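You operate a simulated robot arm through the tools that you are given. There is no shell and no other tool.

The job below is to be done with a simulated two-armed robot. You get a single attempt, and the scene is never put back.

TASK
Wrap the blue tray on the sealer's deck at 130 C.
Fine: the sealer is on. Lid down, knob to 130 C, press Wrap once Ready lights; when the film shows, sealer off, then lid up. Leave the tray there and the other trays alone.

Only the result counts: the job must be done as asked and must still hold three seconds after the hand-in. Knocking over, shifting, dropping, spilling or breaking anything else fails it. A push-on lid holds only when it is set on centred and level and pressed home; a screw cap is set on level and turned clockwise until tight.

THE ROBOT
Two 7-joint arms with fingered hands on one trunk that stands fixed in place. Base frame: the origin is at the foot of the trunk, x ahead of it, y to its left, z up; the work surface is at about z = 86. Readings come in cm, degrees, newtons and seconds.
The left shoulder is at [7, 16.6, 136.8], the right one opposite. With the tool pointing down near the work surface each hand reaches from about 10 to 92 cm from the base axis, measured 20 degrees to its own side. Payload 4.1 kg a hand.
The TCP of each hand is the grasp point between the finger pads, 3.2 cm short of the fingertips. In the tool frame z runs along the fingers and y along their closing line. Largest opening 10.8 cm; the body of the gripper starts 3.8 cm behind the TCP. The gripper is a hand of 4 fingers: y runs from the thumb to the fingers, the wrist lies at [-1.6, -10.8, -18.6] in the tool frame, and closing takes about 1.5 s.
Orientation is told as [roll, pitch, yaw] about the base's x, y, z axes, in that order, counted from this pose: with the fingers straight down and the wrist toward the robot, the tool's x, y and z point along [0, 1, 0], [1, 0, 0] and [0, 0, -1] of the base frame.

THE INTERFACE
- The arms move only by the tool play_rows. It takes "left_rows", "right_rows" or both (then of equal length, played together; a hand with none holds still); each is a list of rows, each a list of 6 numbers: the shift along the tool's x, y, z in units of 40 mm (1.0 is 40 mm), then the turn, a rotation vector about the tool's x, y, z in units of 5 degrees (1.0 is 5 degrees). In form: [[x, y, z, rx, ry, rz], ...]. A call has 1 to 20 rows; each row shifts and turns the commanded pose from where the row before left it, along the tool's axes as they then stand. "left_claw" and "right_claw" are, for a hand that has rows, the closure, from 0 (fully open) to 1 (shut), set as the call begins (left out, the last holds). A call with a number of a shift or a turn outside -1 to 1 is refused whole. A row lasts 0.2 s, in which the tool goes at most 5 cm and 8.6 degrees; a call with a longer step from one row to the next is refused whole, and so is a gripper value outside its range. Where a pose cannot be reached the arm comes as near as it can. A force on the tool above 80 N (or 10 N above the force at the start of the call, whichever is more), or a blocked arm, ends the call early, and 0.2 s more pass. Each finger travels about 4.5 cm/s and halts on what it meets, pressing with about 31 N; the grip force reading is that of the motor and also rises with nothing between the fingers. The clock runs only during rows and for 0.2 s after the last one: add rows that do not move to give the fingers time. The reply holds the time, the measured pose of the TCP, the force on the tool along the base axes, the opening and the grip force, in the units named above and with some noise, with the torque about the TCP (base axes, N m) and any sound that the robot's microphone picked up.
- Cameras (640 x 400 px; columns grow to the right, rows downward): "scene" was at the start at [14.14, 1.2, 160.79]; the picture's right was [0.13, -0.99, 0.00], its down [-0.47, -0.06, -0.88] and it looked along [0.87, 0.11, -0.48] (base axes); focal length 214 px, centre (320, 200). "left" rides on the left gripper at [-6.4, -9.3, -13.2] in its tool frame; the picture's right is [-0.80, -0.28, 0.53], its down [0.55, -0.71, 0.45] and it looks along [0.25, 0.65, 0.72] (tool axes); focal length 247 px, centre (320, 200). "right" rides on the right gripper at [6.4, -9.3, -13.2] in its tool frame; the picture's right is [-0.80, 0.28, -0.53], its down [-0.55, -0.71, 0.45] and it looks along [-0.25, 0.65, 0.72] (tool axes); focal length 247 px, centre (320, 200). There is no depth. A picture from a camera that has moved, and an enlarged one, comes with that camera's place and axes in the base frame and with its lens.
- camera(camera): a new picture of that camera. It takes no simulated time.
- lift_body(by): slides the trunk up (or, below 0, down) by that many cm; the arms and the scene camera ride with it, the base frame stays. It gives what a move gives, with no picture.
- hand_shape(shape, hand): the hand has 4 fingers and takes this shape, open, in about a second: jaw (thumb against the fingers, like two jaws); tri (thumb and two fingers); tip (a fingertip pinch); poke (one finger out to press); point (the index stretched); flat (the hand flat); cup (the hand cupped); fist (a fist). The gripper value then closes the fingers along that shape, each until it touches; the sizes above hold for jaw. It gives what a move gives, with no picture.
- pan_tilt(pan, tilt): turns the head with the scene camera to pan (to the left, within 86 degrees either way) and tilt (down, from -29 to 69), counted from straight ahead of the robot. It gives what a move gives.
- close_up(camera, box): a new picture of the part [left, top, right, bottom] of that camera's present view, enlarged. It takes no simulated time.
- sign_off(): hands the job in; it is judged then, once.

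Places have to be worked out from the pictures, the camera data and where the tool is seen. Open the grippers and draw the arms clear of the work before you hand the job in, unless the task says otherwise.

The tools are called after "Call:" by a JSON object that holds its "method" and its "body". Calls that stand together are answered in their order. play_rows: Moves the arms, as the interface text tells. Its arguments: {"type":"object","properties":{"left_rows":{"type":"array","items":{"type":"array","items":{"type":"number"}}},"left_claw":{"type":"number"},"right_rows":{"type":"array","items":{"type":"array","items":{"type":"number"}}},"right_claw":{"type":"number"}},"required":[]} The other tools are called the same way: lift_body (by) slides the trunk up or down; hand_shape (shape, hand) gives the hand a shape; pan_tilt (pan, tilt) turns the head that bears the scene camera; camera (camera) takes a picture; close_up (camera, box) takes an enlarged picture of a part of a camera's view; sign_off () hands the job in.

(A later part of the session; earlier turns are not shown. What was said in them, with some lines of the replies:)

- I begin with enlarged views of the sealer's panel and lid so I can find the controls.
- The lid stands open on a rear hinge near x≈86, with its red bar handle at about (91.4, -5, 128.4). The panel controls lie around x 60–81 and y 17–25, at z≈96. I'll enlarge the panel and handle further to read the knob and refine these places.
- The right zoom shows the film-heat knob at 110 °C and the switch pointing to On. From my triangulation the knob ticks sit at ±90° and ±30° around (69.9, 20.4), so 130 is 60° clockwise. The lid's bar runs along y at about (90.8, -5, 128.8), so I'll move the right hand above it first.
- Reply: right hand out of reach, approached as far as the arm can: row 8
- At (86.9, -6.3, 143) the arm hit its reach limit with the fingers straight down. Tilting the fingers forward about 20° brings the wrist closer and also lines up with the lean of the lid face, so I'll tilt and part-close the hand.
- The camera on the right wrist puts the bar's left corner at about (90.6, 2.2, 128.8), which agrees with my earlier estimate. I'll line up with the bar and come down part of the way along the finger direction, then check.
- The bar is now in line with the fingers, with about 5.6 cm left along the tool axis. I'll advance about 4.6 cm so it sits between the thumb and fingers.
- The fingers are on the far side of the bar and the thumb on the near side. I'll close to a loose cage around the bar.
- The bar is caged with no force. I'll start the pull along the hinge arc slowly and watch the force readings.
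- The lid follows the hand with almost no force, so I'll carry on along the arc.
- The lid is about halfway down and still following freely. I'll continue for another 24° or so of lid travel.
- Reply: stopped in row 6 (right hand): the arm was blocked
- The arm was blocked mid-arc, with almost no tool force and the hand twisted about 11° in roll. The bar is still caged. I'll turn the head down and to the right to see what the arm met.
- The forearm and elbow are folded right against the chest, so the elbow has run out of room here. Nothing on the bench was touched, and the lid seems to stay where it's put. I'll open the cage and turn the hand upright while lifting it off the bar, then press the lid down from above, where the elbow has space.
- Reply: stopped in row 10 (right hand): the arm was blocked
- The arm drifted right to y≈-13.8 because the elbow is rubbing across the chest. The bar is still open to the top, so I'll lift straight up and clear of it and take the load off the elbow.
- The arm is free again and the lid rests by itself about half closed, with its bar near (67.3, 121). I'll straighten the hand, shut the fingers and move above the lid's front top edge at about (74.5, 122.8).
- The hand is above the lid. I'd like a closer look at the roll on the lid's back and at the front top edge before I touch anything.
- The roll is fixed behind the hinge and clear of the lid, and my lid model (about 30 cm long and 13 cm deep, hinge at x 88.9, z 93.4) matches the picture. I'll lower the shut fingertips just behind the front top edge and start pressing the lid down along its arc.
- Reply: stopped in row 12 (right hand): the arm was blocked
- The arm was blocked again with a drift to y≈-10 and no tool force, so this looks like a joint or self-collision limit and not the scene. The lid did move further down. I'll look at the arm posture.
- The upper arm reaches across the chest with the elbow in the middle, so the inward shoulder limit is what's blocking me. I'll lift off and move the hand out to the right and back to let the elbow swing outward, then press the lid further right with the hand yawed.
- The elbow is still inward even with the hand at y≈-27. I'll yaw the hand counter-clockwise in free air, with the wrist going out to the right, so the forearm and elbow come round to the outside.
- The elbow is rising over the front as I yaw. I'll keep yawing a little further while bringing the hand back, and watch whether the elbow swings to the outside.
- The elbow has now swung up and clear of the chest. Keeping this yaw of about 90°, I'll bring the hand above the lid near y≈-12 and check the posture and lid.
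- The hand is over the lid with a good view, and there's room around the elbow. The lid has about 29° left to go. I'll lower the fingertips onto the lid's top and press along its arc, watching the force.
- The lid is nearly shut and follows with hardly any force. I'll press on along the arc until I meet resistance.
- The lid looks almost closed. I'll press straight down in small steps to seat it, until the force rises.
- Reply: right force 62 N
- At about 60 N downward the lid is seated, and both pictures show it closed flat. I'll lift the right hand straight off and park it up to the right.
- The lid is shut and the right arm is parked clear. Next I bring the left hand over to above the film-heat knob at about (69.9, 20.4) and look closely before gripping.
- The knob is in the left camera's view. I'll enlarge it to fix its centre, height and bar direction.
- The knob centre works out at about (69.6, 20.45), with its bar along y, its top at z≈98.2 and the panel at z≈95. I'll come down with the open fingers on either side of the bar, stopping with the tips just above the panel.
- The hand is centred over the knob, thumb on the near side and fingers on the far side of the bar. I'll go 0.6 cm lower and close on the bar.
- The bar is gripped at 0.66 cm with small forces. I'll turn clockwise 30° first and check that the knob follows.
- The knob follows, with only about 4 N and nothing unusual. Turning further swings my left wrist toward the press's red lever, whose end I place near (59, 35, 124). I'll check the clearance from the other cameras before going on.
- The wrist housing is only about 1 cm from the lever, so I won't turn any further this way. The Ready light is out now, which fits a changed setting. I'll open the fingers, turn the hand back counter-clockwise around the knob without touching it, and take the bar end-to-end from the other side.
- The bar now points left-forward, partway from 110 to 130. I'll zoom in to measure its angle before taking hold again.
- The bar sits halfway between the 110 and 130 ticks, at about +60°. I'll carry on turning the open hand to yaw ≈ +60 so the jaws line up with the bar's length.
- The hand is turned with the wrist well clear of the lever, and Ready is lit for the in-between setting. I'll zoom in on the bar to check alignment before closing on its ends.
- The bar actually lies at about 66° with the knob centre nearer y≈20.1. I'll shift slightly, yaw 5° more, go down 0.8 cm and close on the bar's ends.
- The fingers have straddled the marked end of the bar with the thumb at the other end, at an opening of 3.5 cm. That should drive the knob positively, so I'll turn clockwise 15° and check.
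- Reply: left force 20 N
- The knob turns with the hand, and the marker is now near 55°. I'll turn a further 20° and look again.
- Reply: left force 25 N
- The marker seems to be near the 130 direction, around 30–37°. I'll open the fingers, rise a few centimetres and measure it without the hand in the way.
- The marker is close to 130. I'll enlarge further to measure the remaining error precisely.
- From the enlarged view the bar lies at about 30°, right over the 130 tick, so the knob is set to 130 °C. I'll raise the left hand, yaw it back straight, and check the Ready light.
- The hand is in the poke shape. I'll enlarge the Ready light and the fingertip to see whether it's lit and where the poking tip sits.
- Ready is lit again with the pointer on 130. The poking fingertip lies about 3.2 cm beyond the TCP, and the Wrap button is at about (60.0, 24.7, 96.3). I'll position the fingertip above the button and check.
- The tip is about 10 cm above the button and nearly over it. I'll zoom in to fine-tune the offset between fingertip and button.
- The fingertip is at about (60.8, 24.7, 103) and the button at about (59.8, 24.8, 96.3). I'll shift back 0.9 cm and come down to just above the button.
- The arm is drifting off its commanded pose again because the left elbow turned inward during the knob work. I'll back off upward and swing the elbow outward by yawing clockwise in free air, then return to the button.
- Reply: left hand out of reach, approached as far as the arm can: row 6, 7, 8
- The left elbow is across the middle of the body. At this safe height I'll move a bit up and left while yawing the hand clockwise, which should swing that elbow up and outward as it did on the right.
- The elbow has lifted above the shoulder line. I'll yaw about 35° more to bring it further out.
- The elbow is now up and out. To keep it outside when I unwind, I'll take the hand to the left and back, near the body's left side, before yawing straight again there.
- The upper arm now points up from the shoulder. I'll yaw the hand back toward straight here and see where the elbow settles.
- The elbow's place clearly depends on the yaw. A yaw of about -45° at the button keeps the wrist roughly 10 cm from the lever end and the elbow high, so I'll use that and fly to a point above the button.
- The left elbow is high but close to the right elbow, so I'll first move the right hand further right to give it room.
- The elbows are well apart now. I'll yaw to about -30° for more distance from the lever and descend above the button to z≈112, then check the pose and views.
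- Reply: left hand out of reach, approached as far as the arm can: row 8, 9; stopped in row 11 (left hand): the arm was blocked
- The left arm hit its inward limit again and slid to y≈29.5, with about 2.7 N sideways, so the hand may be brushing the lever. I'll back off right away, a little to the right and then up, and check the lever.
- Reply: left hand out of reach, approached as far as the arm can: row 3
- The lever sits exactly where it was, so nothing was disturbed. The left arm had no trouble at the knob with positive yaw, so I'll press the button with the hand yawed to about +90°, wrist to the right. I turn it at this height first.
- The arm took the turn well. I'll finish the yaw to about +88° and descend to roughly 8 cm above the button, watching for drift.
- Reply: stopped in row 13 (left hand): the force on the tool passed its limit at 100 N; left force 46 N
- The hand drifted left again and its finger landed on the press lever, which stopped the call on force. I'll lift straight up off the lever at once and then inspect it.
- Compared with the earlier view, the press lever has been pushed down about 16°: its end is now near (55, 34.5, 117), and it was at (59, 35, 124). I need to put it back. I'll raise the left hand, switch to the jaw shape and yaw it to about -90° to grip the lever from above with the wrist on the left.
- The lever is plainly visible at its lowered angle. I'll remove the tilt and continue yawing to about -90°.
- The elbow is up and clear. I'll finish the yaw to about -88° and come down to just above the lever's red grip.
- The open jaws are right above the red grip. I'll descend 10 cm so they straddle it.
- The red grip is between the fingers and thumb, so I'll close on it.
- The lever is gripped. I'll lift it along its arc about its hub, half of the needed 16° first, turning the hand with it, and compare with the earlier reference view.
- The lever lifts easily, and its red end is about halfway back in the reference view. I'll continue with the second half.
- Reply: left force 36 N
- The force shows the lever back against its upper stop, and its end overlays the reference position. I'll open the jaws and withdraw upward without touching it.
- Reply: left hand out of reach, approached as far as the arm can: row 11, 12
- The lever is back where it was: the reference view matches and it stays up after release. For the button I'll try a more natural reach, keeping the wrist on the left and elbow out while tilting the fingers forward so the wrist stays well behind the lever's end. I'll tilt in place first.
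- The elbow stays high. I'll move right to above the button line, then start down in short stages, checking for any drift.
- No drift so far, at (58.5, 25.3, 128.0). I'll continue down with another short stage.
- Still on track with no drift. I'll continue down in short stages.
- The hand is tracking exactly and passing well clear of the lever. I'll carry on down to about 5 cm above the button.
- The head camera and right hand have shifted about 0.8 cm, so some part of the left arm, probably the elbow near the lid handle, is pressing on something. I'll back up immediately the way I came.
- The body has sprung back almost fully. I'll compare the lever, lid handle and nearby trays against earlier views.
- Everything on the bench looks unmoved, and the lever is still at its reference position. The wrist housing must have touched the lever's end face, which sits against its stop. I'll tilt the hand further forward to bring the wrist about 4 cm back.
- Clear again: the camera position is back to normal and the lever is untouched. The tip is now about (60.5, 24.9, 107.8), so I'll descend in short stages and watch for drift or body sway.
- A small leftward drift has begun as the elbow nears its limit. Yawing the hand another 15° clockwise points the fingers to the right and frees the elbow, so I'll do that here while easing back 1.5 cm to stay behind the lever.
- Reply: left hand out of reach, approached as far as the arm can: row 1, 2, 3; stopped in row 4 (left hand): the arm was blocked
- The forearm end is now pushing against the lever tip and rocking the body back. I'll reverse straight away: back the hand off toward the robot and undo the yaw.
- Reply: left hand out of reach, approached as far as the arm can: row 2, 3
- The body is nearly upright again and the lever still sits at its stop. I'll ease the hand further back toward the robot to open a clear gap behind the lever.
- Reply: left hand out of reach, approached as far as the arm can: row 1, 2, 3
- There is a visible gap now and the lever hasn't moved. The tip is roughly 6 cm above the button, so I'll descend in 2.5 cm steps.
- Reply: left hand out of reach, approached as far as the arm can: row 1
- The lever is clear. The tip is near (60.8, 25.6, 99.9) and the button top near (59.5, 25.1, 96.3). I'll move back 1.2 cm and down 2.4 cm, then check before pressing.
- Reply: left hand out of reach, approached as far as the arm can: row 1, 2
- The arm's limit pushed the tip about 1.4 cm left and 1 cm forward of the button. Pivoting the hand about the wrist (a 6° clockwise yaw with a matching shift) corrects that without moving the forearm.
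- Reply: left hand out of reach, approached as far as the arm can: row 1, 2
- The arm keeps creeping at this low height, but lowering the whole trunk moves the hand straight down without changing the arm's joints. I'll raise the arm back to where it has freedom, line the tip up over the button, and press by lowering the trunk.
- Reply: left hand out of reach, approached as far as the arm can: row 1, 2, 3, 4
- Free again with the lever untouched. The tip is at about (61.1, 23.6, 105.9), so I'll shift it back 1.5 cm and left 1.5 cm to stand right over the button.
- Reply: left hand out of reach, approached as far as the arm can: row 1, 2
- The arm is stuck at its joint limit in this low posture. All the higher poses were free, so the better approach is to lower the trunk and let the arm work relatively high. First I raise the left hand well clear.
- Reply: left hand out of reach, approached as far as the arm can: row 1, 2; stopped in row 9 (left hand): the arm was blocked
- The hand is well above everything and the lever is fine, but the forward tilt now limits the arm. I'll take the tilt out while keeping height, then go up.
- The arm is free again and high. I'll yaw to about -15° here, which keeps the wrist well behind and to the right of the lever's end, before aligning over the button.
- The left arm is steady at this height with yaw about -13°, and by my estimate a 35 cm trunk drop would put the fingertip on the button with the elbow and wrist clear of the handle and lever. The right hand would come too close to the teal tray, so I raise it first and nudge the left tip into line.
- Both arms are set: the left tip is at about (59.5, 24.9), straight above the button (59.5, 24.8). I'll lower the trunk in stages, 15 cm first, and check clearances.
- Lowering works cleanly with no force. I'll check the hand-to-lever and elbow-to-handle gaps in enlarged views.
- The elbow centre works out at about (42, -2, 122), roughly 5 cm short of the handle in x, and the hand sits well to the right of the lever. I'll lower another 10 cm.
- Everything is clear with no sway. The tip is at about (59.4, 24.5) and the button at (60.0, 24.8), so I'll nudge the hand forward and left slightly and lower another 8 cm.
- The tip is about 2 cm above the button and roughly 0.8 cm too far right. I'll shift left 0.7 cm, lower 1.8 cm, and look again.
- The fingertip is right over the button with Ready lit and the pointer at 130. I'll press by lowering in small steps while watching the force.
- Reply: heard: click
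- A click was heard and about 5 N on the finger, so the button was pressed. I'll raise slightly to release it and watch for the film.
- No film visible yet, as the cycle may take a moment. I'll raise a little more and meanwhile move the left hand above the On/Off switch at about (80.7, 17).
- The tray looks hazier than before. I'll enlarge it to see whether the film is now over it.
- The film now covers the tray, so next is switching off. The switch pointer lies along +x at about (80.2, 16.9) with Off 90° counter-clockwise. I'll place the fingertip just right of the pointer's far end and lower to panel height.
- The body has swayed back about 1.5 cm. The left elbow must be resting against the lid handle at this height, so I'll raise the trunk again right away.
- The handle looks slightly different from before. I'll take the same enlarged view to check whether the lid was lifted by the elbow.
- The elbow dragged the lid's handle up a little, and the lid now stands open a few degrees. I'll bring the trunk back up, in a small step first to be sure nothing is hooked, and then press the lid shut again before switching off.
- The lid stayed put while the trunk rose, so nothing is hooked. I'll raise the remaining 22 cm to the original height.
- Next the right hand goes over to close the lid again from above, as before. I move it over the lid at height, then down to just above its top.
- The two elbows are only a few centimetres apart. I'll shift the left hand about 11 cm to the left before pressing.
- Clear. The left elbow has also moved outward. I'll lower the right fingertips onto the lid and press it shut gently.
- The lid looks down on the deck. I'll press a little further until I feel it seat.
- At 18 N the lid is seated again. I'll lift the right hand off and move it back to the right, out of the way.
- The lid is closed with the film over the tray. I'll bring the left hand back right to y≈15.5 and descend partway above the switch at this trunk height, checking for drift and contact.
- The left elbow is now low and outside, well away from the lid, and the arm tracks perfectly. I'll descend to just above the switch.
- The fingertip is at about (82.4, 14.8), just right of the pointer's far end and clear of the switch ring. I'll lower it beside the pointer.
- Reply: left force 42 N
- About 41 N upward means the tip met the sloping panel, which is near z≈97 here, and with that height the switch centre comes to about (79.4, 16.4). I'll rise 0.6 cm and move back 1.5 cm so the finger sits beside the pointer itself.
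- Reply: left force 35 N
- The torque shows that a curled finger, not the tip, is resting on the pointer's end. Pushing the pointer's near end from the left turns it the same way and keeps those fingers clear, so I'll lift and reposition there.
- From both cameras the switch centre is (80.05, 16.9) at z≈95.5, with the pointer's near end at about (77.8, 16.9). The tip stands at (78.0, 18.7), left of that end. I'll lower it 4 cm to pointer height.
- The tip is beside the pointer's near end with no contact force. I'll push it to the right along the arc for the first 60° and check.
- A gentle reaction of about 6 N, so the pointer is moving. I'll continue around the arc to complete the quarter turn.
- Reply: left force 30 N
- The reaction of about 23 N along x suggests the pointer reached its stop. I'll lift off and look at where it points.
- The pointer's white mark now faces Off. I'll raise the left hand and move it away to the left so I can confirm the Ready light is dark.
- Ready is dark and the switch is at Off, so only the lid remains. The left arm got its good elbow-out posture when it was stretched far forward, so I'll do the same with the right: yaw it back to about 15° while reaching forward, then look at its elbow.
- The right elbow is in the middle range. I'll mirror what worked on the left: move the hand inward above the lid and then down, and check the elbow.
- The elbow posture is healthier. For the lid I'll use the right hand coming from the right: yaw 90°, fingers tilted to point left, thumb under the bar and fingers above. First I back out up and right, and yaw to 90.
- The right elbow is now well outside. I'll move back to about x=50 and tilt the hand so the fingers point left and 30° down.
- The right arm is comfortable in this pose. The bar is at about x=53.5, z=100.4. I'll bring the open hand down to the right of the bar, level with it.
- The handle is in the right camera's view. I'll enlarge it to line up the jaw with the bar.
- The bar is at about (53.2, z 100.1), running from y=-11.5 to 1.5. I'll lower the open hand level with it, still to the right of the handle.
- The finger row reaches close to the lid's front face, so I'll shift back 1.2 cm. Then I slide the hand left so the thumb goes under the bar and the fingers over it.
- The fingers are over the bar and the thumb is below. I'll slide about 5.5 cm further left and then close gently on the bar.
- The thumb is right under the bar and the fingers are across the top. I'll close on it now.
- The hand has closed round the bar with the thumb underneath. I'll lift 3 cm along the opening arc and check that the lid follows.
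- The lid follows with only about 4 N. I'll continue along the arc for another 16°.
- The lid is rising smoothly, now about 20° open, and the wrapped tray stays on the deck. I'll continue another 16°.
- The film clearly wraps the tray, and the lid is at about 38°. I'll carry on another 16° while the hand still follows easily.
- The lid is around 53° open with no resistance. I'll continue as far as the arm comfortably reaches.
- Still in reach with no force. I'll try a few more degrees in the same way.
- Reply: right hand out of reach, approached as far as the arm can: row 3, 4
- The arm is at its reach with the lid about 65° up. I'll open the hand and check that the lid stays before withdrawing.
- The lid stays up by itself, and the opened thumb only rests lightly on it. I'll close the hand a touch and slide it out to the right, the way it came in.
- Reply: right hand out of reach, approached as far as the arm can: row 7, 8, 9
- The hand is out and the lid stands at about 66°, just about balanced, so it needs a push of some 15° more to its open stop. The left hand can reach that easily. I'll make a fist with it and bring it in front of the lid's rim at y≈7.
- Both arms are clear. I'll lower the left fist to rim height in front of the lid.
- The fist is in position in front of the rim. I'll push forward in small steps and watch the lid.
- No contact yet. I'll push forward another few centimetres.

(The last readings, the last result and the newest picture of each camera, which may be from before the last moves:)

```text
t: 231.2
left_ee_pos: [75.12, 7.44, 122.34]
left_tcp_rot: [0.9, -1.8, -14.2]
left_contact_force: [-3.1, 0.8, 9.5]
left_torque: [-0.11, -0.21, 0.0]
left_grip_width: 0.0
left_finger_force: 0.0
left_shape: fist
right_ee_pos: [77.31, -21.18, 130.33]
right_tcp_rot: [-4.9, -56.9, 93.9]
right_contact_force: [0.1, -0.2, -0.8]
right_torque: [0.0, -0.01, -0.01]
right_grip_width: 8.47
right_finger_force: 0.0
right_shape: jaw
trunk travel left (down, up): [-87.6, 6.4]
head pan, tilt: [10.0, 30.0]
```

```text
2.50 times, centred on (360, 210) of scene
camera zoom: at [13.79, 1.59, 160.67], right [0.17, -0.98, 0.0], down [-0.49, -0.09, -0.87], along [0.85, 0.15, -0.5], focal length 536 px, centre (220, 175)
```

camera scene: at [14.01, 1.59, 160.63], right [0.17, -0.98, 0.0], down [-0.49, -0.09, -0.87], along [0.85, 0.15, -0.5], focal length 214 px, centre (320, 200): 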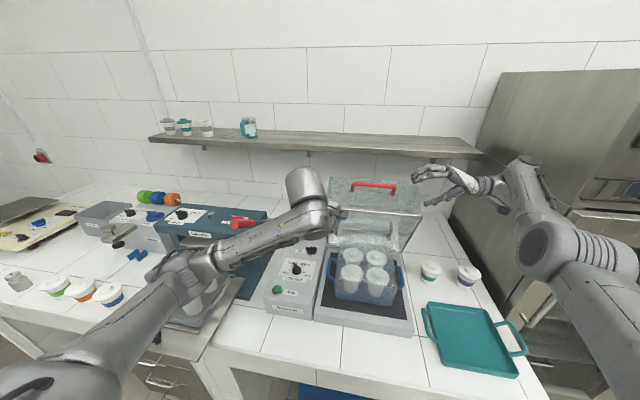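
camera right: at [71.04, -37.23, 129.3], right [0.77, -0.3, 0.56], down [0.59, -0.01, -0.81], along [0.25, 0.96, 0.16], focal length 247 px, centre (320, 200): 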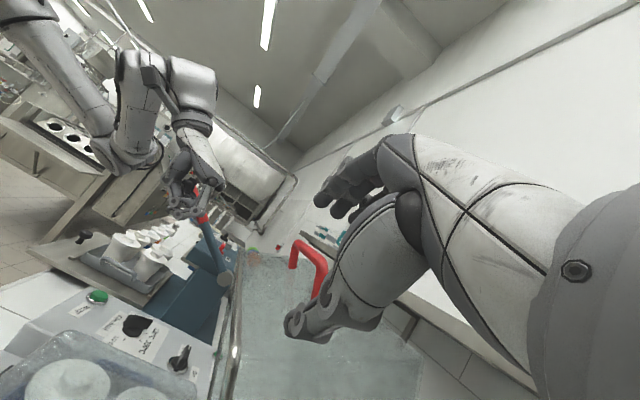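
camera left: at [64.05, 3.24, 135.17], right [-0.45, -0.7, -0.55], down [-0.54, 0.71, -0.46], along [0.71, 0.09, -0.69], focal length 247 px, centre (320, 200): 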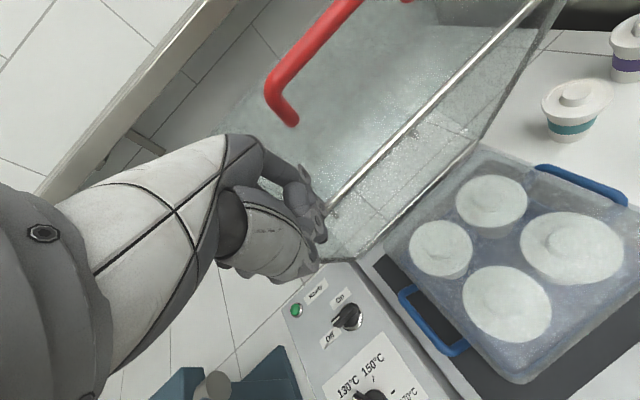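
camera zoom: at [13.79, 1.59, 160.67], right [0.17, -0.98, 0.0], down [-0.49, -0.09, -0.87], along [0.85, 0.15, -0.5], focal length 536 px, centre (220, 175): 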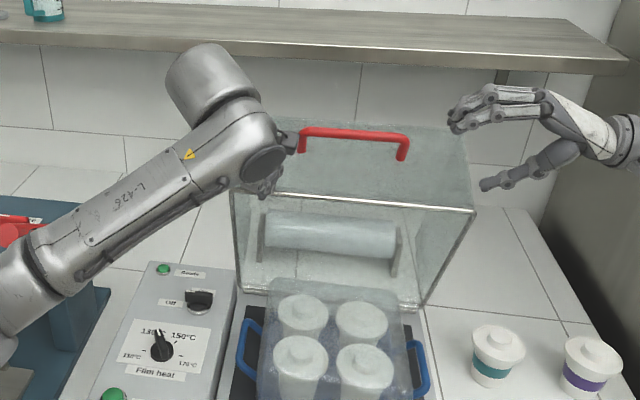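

The fist is riding on top of the rim instead of behind it. The handle bar makes a better push point, so I'll back off, rise to z≈127 and move in front of the bar near y≈-1.

Call:
{"method": "play_rows", "body": {"left_rows": [[-0.1, -0.4, -0.2, 0, 0, 0], [-0.15, -0.6, -0.4, 0, 0, 0], [-0.1, -0.4, -0.7, 0, 0, 0], [-0.68, 0.17, 0, 0, 0, 0], [-0.68, 0.17, 0, 0, 0, 0], [-0.68, 0.17, 0, 0, 0, 0], [0, 0, 0, 0, 0, 0]]}}

Call:
{"method": "camera", "body": {"camera": "left"}}

Call:
{"method": "close_up", "body": {"camera": "scene", "box": [260, 130, 460, 290]}}

Call:
{"method": "camera", "body": {"camera": "right"}}

```text
t: 232.8
left_ee_pos: [69.27, -0.99, 127.06]
left_tcp_rot: [0.9, -1.6, -14.0]
left_contact_force: [0.0, 0.5, 0.5]
left_torque: [0.01, 0.0, -0.06]
left_grip_width: 0.0
left_finger_force: 0.1
left_shape: fist
right_ee_pos: [77.52, -21.15, 130.22]
right_tcp_rot: [-4.7, -56.9, 93.6]
right_contact_force: [-0.1, 0.0, -0.2]
right_torque: [0.01, -0.01, -0.02]
right_grip_width: 8.44
right_finger_force: 0.0
right_shape: jaw
trunk travel left (down, up): [-87.6, 6.4]
head pan, tilt: [10.0, 30.0]
```

```text
taken
camera left: at [58.34, -5.16, 139.92], right [-0.45, -0.7, -0.55], down [-0.54, 0.71, -0.46], along [0.71, 0.09, -0.7], focal length 247 px, centre (320, 200)
```

left: 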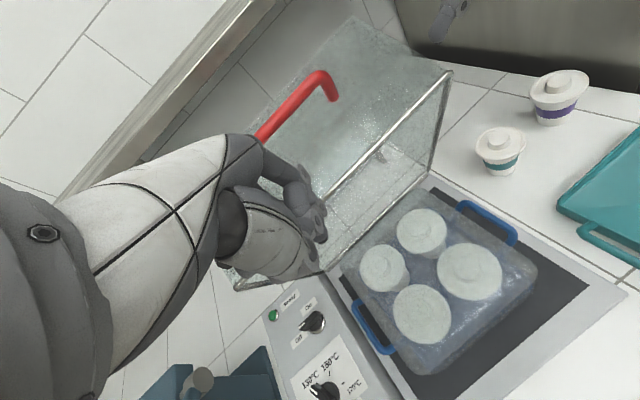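

```text
2.50 times, centred on (360, 210) of scene
camera zoom: at [14.08, 1.65, 160.63], right [0.17, -0.98, 0.0], down [-0.49, -0.09, -0.87], along [0.85, 0.15, -0.5], focal length 536 px, centre (220, 175)
```

zoom: 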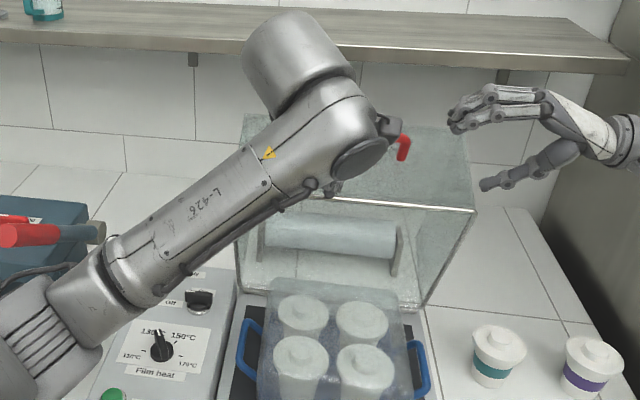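

```text
taken
camera right: at [71.09, -37.19, 129.28], right [0.77, -0.3, 0.56], down [0.59, -0.01, -0.81], along [0.25, 0.96, 0.16], focal length 247 px, centre (320, 200)
```

right: 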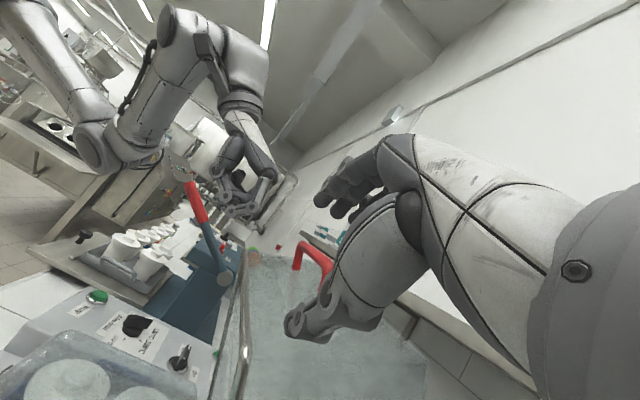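

The fist is level with the bar and just short of it. I'll drop 1.5 cm so it meets the bar squarely, then push forward.

Call:
{"method": "play_rows", "body": {"left_rows": [[0, 0, 0.38, 0, 0, 0], [0.12, 0.48, 0, 0, 0, 0], [0.12, 0.48, 0, 0, 0, 0], [0.12, 0.48, 0, 0, 0, 0], [0.08, 0.3, 0, 0, 0, 0], [0.08, 0.3, 0, 0, 0, 0], [0, 0, 0, 0, 0, 0]]}}

Call:
{"method": "camera", "body": {"camera": "right"}}

Call:
{"method": "close_up", "body": {"camera": "scene", "box": [260, 130, 460, 290]}}

```text
t: 234.4
left_ee_pos: [77.73, -1.02, 125.91]
left_tcp_rot: [1.0, -1.5, -14.2]
left_contact_force: [-0.3, 0.0, 0.4]
left_torque: [0.0, -0.01, 0.02]
left_grip_width: 0.0
left_finger_force: 0.1
left_shape: fist
right_ee_pos: [77.53, -21.19, 130.25]
right_tcp_rot: [-4.8, -56.9, 93.8]
right_contact_force: [-0.4, 1.1, -0.1]
right_torque: [0.0, 0.01, 0.02]
right_grip_width: 8.44
right_finger_force: 0.1
right_shape: jaw
trunk travel left (down, up): [-87.6, 6.4]
head pan, tilt: [10.0, 30.0]
```

```text
taken
camera right: at [71.05, -37.24, 129.29], right [0.77, -0.3, 0.56], down [0.59, -0.01, -0.81], along [0.25, 0.96, 0.16], focal length 247 px, centre (320, 200)
```

right: 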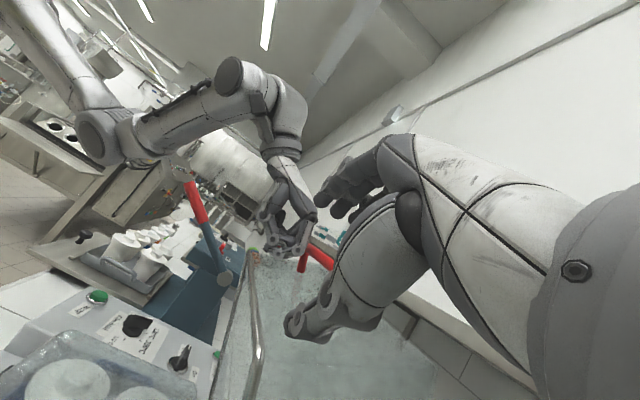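

```text
2.50 times, centred on (360, 210) of scene
camera zoom: at [14.02, 1.58, 160.63], right [0.17, -0.98, 0.0], down [-0.49, -0.09, -0.87], along [0.85, 0.15, -0.5], focal length 536 px, centre (220, 175)
```

zoom: 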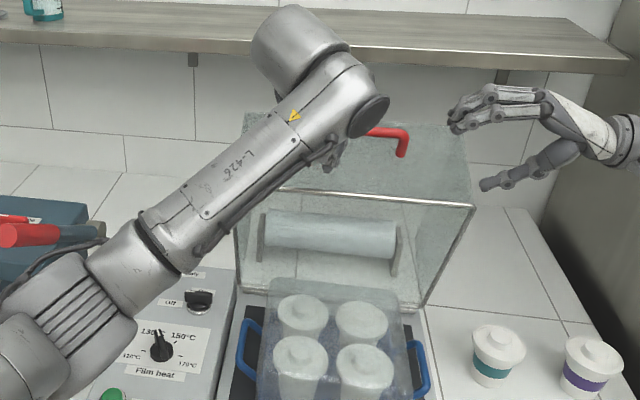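

The fist has reached the bar and the lid is starting to give. I'll continue pushing forward.

Call:
{"method": "play_rows", "body": {"left_rows": [[0.07, 0.28, 0, 0, 0, 0], [0.07, 0.28, 0, 0, 0, 0], [0.07, 0.28, 0, 0, 0, 0], [0.07, 0.28, 0, 0, 0, 0], [0, 0, 0, 0, 0, 0]]}}

Call:
{"method": "camera", "body": {"camera": "right"}}

Call:
{"method": "close_up", "body": {"camera": "scene", "box": [260, 130, 460, 290]}}

```text
t: 235.6
left_ee_pos: [82.31, -0.98, 125.94]
left_tcp_rot: [1.0, -1.5, -14.1]
left_contact_force: [-0.1, -0.7, -0.1]
left_torque: [0.0, 0.0, 0.02]
left_grip_width: 0.0
left_finger_force: 0.1
left_shape: fist
right_ee_pos: [77.52, -21.23, 130.19]
right_tcp_rot: [-4.8, -56.9, 93.8]
right_contact_force: [0.2, -0.1, -0.5]
right_torque: [0.01, 0.02, -0.01]
right_grip_width: 8.43
right_finger_force: 0.1
right_shape: jaw
trunk travel left (down, up): [-87.6, 6.4]
head pan, tilt: [10.0, 30.0]
```

```text
taken
camera right: at [71.05, -37.23, 129.29], right [0.77, -0.3, 0.56], down [0.59, -0.01, -0.81], along [0.25, 0.96, 0.16], focal length 247 px, centre (320, 200)
```

right: 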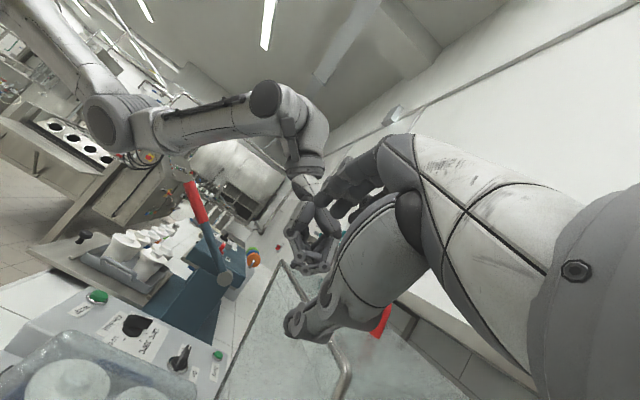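

```text
2.50 times, centred on (360, 210) of scene
camera zoom: at [14.03, 1.59, 160.63], right [0.17, -0.98, 0.0], down [-0.49, -0.09, -0.87], along [0.85, 0.15, -0.5], focal length 536 px, centre (220, 175)
```

zoom: 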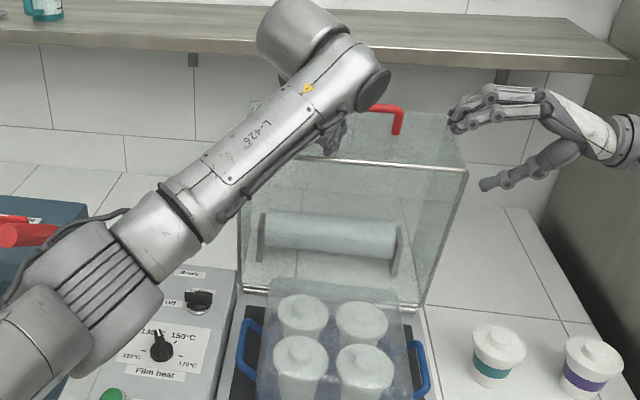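

The rim's top corner now computes to about (84.7, 123.4), the same place it had at the very start with the lid fully open, and there is no force on the fist. I'll withdraw the left hand straight back, then up and left.

Call:
{"method": "play_rows", "body": {"left_rows": [[-0.12, -0.48, 0, 0, 0, 0], [-0.2, -0.8, 0, 0, 0, 0], [-0.2, -0.9, -0.1, 0, 0, 0], [-0.2, -0.9, -0.2, 0, 0, 0], [0.3, -0.6, -0.6, 0, 0, 0], [0.7, -0.4, -0.5, 0, 0, 0], [0.8, -0.3, -0.4, 0, 0, 0], [0.8, -0.3, -0.4, 0, 0, 0], [0.8, -0.2, -0.3, 0, 0, 0], [0.8, -0.2, 0, 0, 0, 0], [0.8, -0.2, 0, 0, 0, 0], [0.8, -0.2, 0, 0, 0, 0], [0, 0, 0, 0, 0, 0]]}}

Call:
{"method": "camera", "body": {"camera": "scene"}}

Call:
{"method": "camera", "body": {"camera": "right"}}

```text
t: 238.4
left_ee_pos: [65.73, 23.92, 135.64]
left_tcp_rot: [1.0, -1.6, -14.1]
left_contact_force: [0.9, -0.4, 0.7]
left_torque: [-0.03, -0.05, 0.02]
left_grip_width: 0.01
left_finger_force: 0.0
left_shape: fist
right_ee_pos: [77.49, -21.31, 130.22]
right_tcp_rot: [-4.8, -56.9, 93.7]
right_contact_force: [-0.2, -0.3, -1.0]
right_torque: [0.01, -0.01, 0.02]
right_grip_width: 8.47
right_finger_force: 0.1
right_shape: jaw
trunk travel left (down, up): [-87.6, 6.4]
head pan, tilt: [10.0, 30.0]
```

```text
taken
camera scene: at [14.05, 1.51, 160.63], right [0.17, -0.98, 0.0], down [-0.49, -0.09, -0.87], along [0.85, 0.15, -0.5], focal length 214 px, centre (320, 200)
```

scene: 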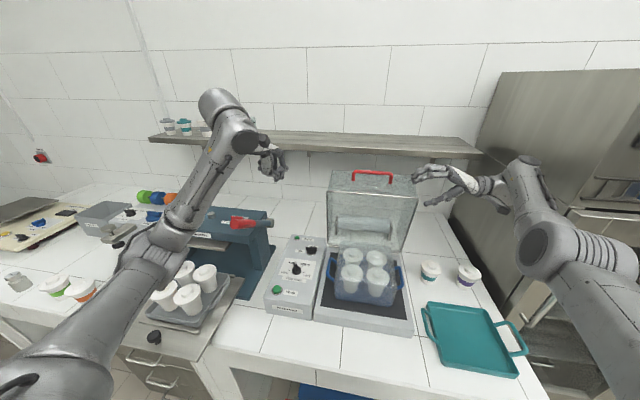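

```text
taken
camera right: at [71.08, -37.29, 129.25], right [0.77, -0.3, 0.56], down [0.59, -0.01, -0.81], along [0.25, 0.96, 0.17], focal length 247 px, centre (320, 200)
```

right: 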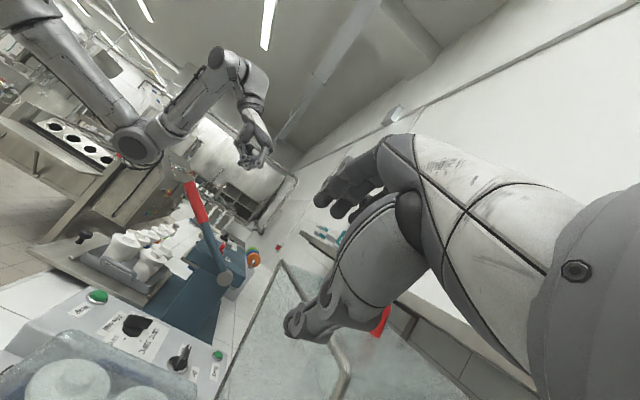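

The lid stays up. I'll now draw the right hand back toward the robot and away to the right.

Call:
{"method": "play_rows", "body": {"right_rows": [[0.4, 0, 0, 0, 0, 0], [0.6, 0.1, -0.07, 0, 0, 0], [0.7, 0.1, -0.07, 0, 0, 0], [0.7, 0, 0, 0, 0, 0], [0.7, -0.2, -0.3, 0, 0, 0], [0.5, -0.3, -0.4, 0, 0, 0], [0.3, -0.3, -0.4, 0, 0, 0], [0, 0, 0, 0, 0, 0]], "right_claw": 0}}

Call:
{"method": "camera", "body": {"camera": "scene"}}

Call:
{"method": "close_up", "body": {"camera": "scene", "box": [250, 150, 450, 340]}}

Call:
{"method": "close_up", "body": {"camera": "scene", "box": [0, 170, 300, 350]}}

```text
t: 240.2
left_ee_pos: [65.64, 24.03, 135.63]
left_tcp_rot: [0.9, -1.6, -14.1]
left_contact_force: [0.6, -1.1, 0.1]
left_torque: [0.01, 0.0, 0.02]
left_grip_width: 0.0
left_finger_force: 0.0
left_shape: fist
right_ee_pos: [61.89, -26.4, 130.18]
right_tcp_rot: [-4.7, -56.9, 93.7]
right_contact_force: [-0.1, -0.4, -0.1]
right_torque: [0.0, -0.02, -0.01]
right_grip_width: 10.77
right_finger_force: 0.0
right_shape: jaw
trunk travel left (down, up): [-87.6, 6.4]
head pan, tilt: [10.0, 30.0]
```

```text
taken
camera scene: at [14.05, 1.65, 160.63], right [0.17, -0.98, 0.0], down [-0.49, -0.09, -0.87], along [0.85, 0.15, -0.5], focal length 214 px, centre (320, 200)
```

scene: 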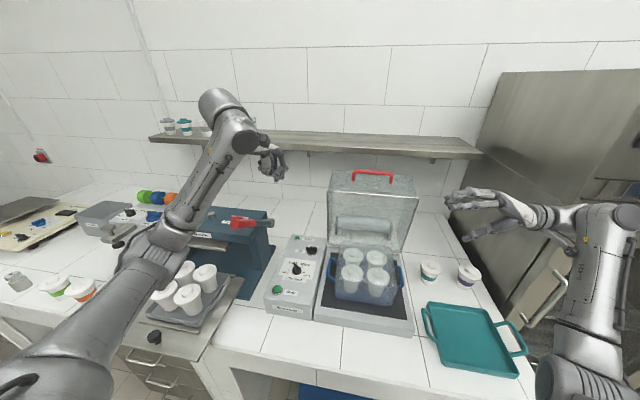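

```text
2.11 times, centred on (350, 245) of scene
camera zoom: at [14.05, 1.65, 160.63], right [0.17, -0.98, 0.0], down [-0.49, -0.09, -0.87], along [0.85, 0.15, -0.5], focal length 452 px, centre (257, 105)
```

zoom: 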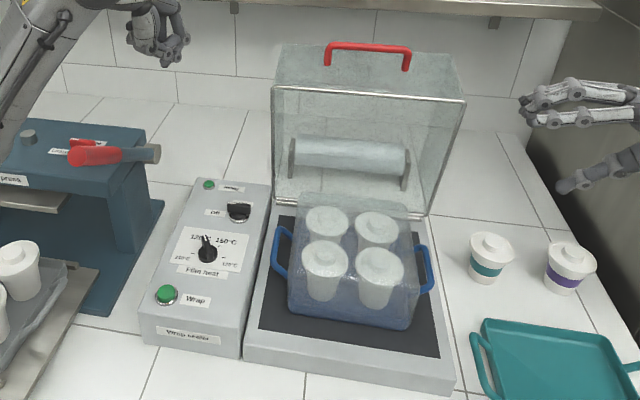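

```text
2.13 times, centred on (150, 260) of scene
camera zoom: at [14.05, 1.65, 160.63], right [0.17, -0.98, 0.0], down [-0.49, -0.09, -0.87], along [0.85, 0.15, -0.5], focal length 458 px, centre (683, 72)
```

zoom: 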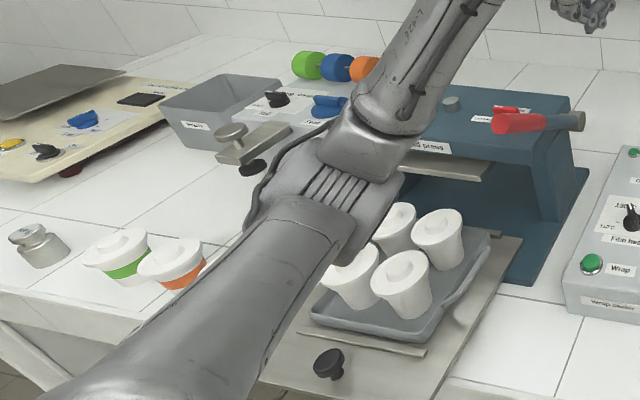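

Everything checks out: the lid is fully up, the film is over the tray, the switch is Off, Ready is dark, the press lever is at its original place, and the other trays are untouched. I'll open the left hand and draw both arms clear.

Call:
{"method": "hand_shape", "body": {"shape": "jaw", "hand": "left"}}

Call:
{"method": "play_rows", "body": {"left_rows": [[0.32, -0.6, -0.6, 0, 0, 0], [0.32, -0.6, -0.6, 0, 0, 0], [0.32, -0.6, -0.6, 0, 0, 0], [0.32, -0.6, -0.6, 0, 0, 0], [0.32, -0.6, -0.6, 0, 0, 0], [0, 0, 0, 0, 0, 0]], "right_rows": [[0.37, 0.35, -0.59, 0, 0, 0], [0.37, 0.35, -0.59, 0, 0, 0], [0.37, 0.35, -0.59, 0, 0, 0], [0.37, 0.35, -0.59, 0, 0, 0], [0.37, 0.35, -0.59, 0, 0, 0], [0, 0, 0, 0, 0, 0]], "left_claw": 0, "right_claw": 0}}

Call:
{"method": "camera", "body": {"camera": "scene"}}

Call:
{"method": "close_up", "body": {"camera": "scene", "box": [250, 150, 450, 340]}}

```text
t: 241.1
left_ee_pos: [65.66, 23.81, 135.69]
left_tcp_rot: [1.0, -1.7, -14.1]
left_contact_force: [0.2, 1.0, 0.0]
left_torque: [0.0, 0.0, 0.0]
left_grip_width: 10.73
left_finger_force: 0.0
left_shape: jaw
right_ee_pos: [61.99, -26.63, 130.29]
right_tcp_rot: [-4.8, -56.9, 93.9]
right_contact_force: [0.2, 0.0, 0.2]
right_torque: [0.0, 0.02, 0.0]
right_grip_width: 10.77
right_finger_force: 0.1
right_shape: jaw
trunk travel left (down, up): [-87.6, 6.4]
head pan, tilt: [10.0, 30.0]
```

```text
t: 242.5
left_ee_pos: [55.44, 32.98, 147.5]
left_tcp_rot: [1.0, -1.6, -14.0]
left_contact_force: [-0.3, 0.0, -0.2]
left_torque: [0.0, 0.01, 0.0]
left_grip_width: 10.76
left_finger_force: 0.0
left_shape: jaw
right_ee_pos: [54.03, -32.77, 142.18]
right_tcp_rot: [-4.6, -56.9, 93.6]
right_contact_force: [0.3, 0.4, 0.4]
right_torque: [0.0, -0.02, 0.02]
right_grip_width: 10.77
right_finger_force: 0.1
right_shape: jaw
trunk travel left (down, up): [-87.6, 6.4]
head pan, tilt: [10.0, 30.0]
```

```text
taken
camera scene: at [14.18, 1.57, 160.61], right [0.17, -0.98, 0.0], down [-0.49, -0.09, -0.87], along [0.85, 0.15, -0.5], focal length 214 px, centre (320, 200)
```

scene: 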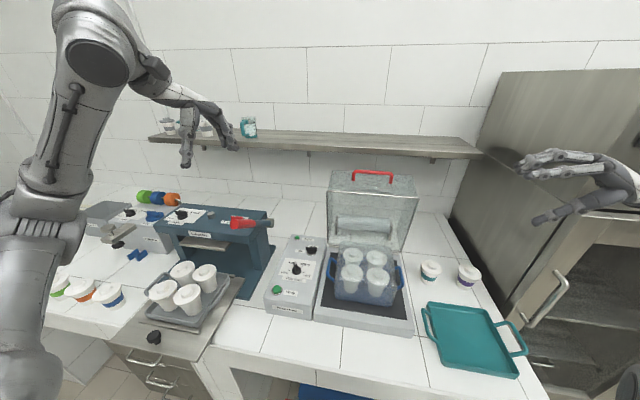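

```text
2.11 times, centred on (350, 245) of scene
camera zoom: at [14.18, 1.57, 160.61], right [0.17, -0.98, 0.0], down [-0.49, -0.09, -0.87], along [0.85, 0.15, -0.5], focal length 452 px, centre (257, 105)
```

zoom: 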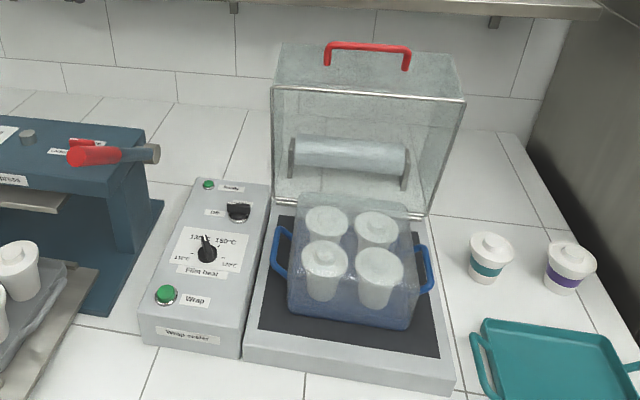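

Both grippers are open and the arms are clear. The blue tray is wrapped on the deck, the sealer is off, the lid is up, and the rest of the bench is as it was. I'm handing the job in.

Call:
{"method": "sign_off", "body": {}}

```text
The job is handed in.
```

The blue tray is wrapped on the sealer's deck with the knob at 130 °C. The sealer is off and the lid is fully up. I handed the job in with both grippers open and the arms clear. I don't have the verdict on the hand-in.

Two things went wrong along the way and could count against the result:

- **Press lever:** my left hand pushed the lid press's red lever down about 16°. I lifted it back to its upper stop, and it matches its original position in the camera views. Later my left arm touched the lever's end again, which did not move it.
- **Lid:** after the film had formed but before I switched off, an arm contact (probably the left elbow) raised the lid a few degrees. I pressed it shut again before turning the sealer off, so the lid did open slightly while the sealer was still on.

In the last pictures the other trays and the cups look undisturbed.
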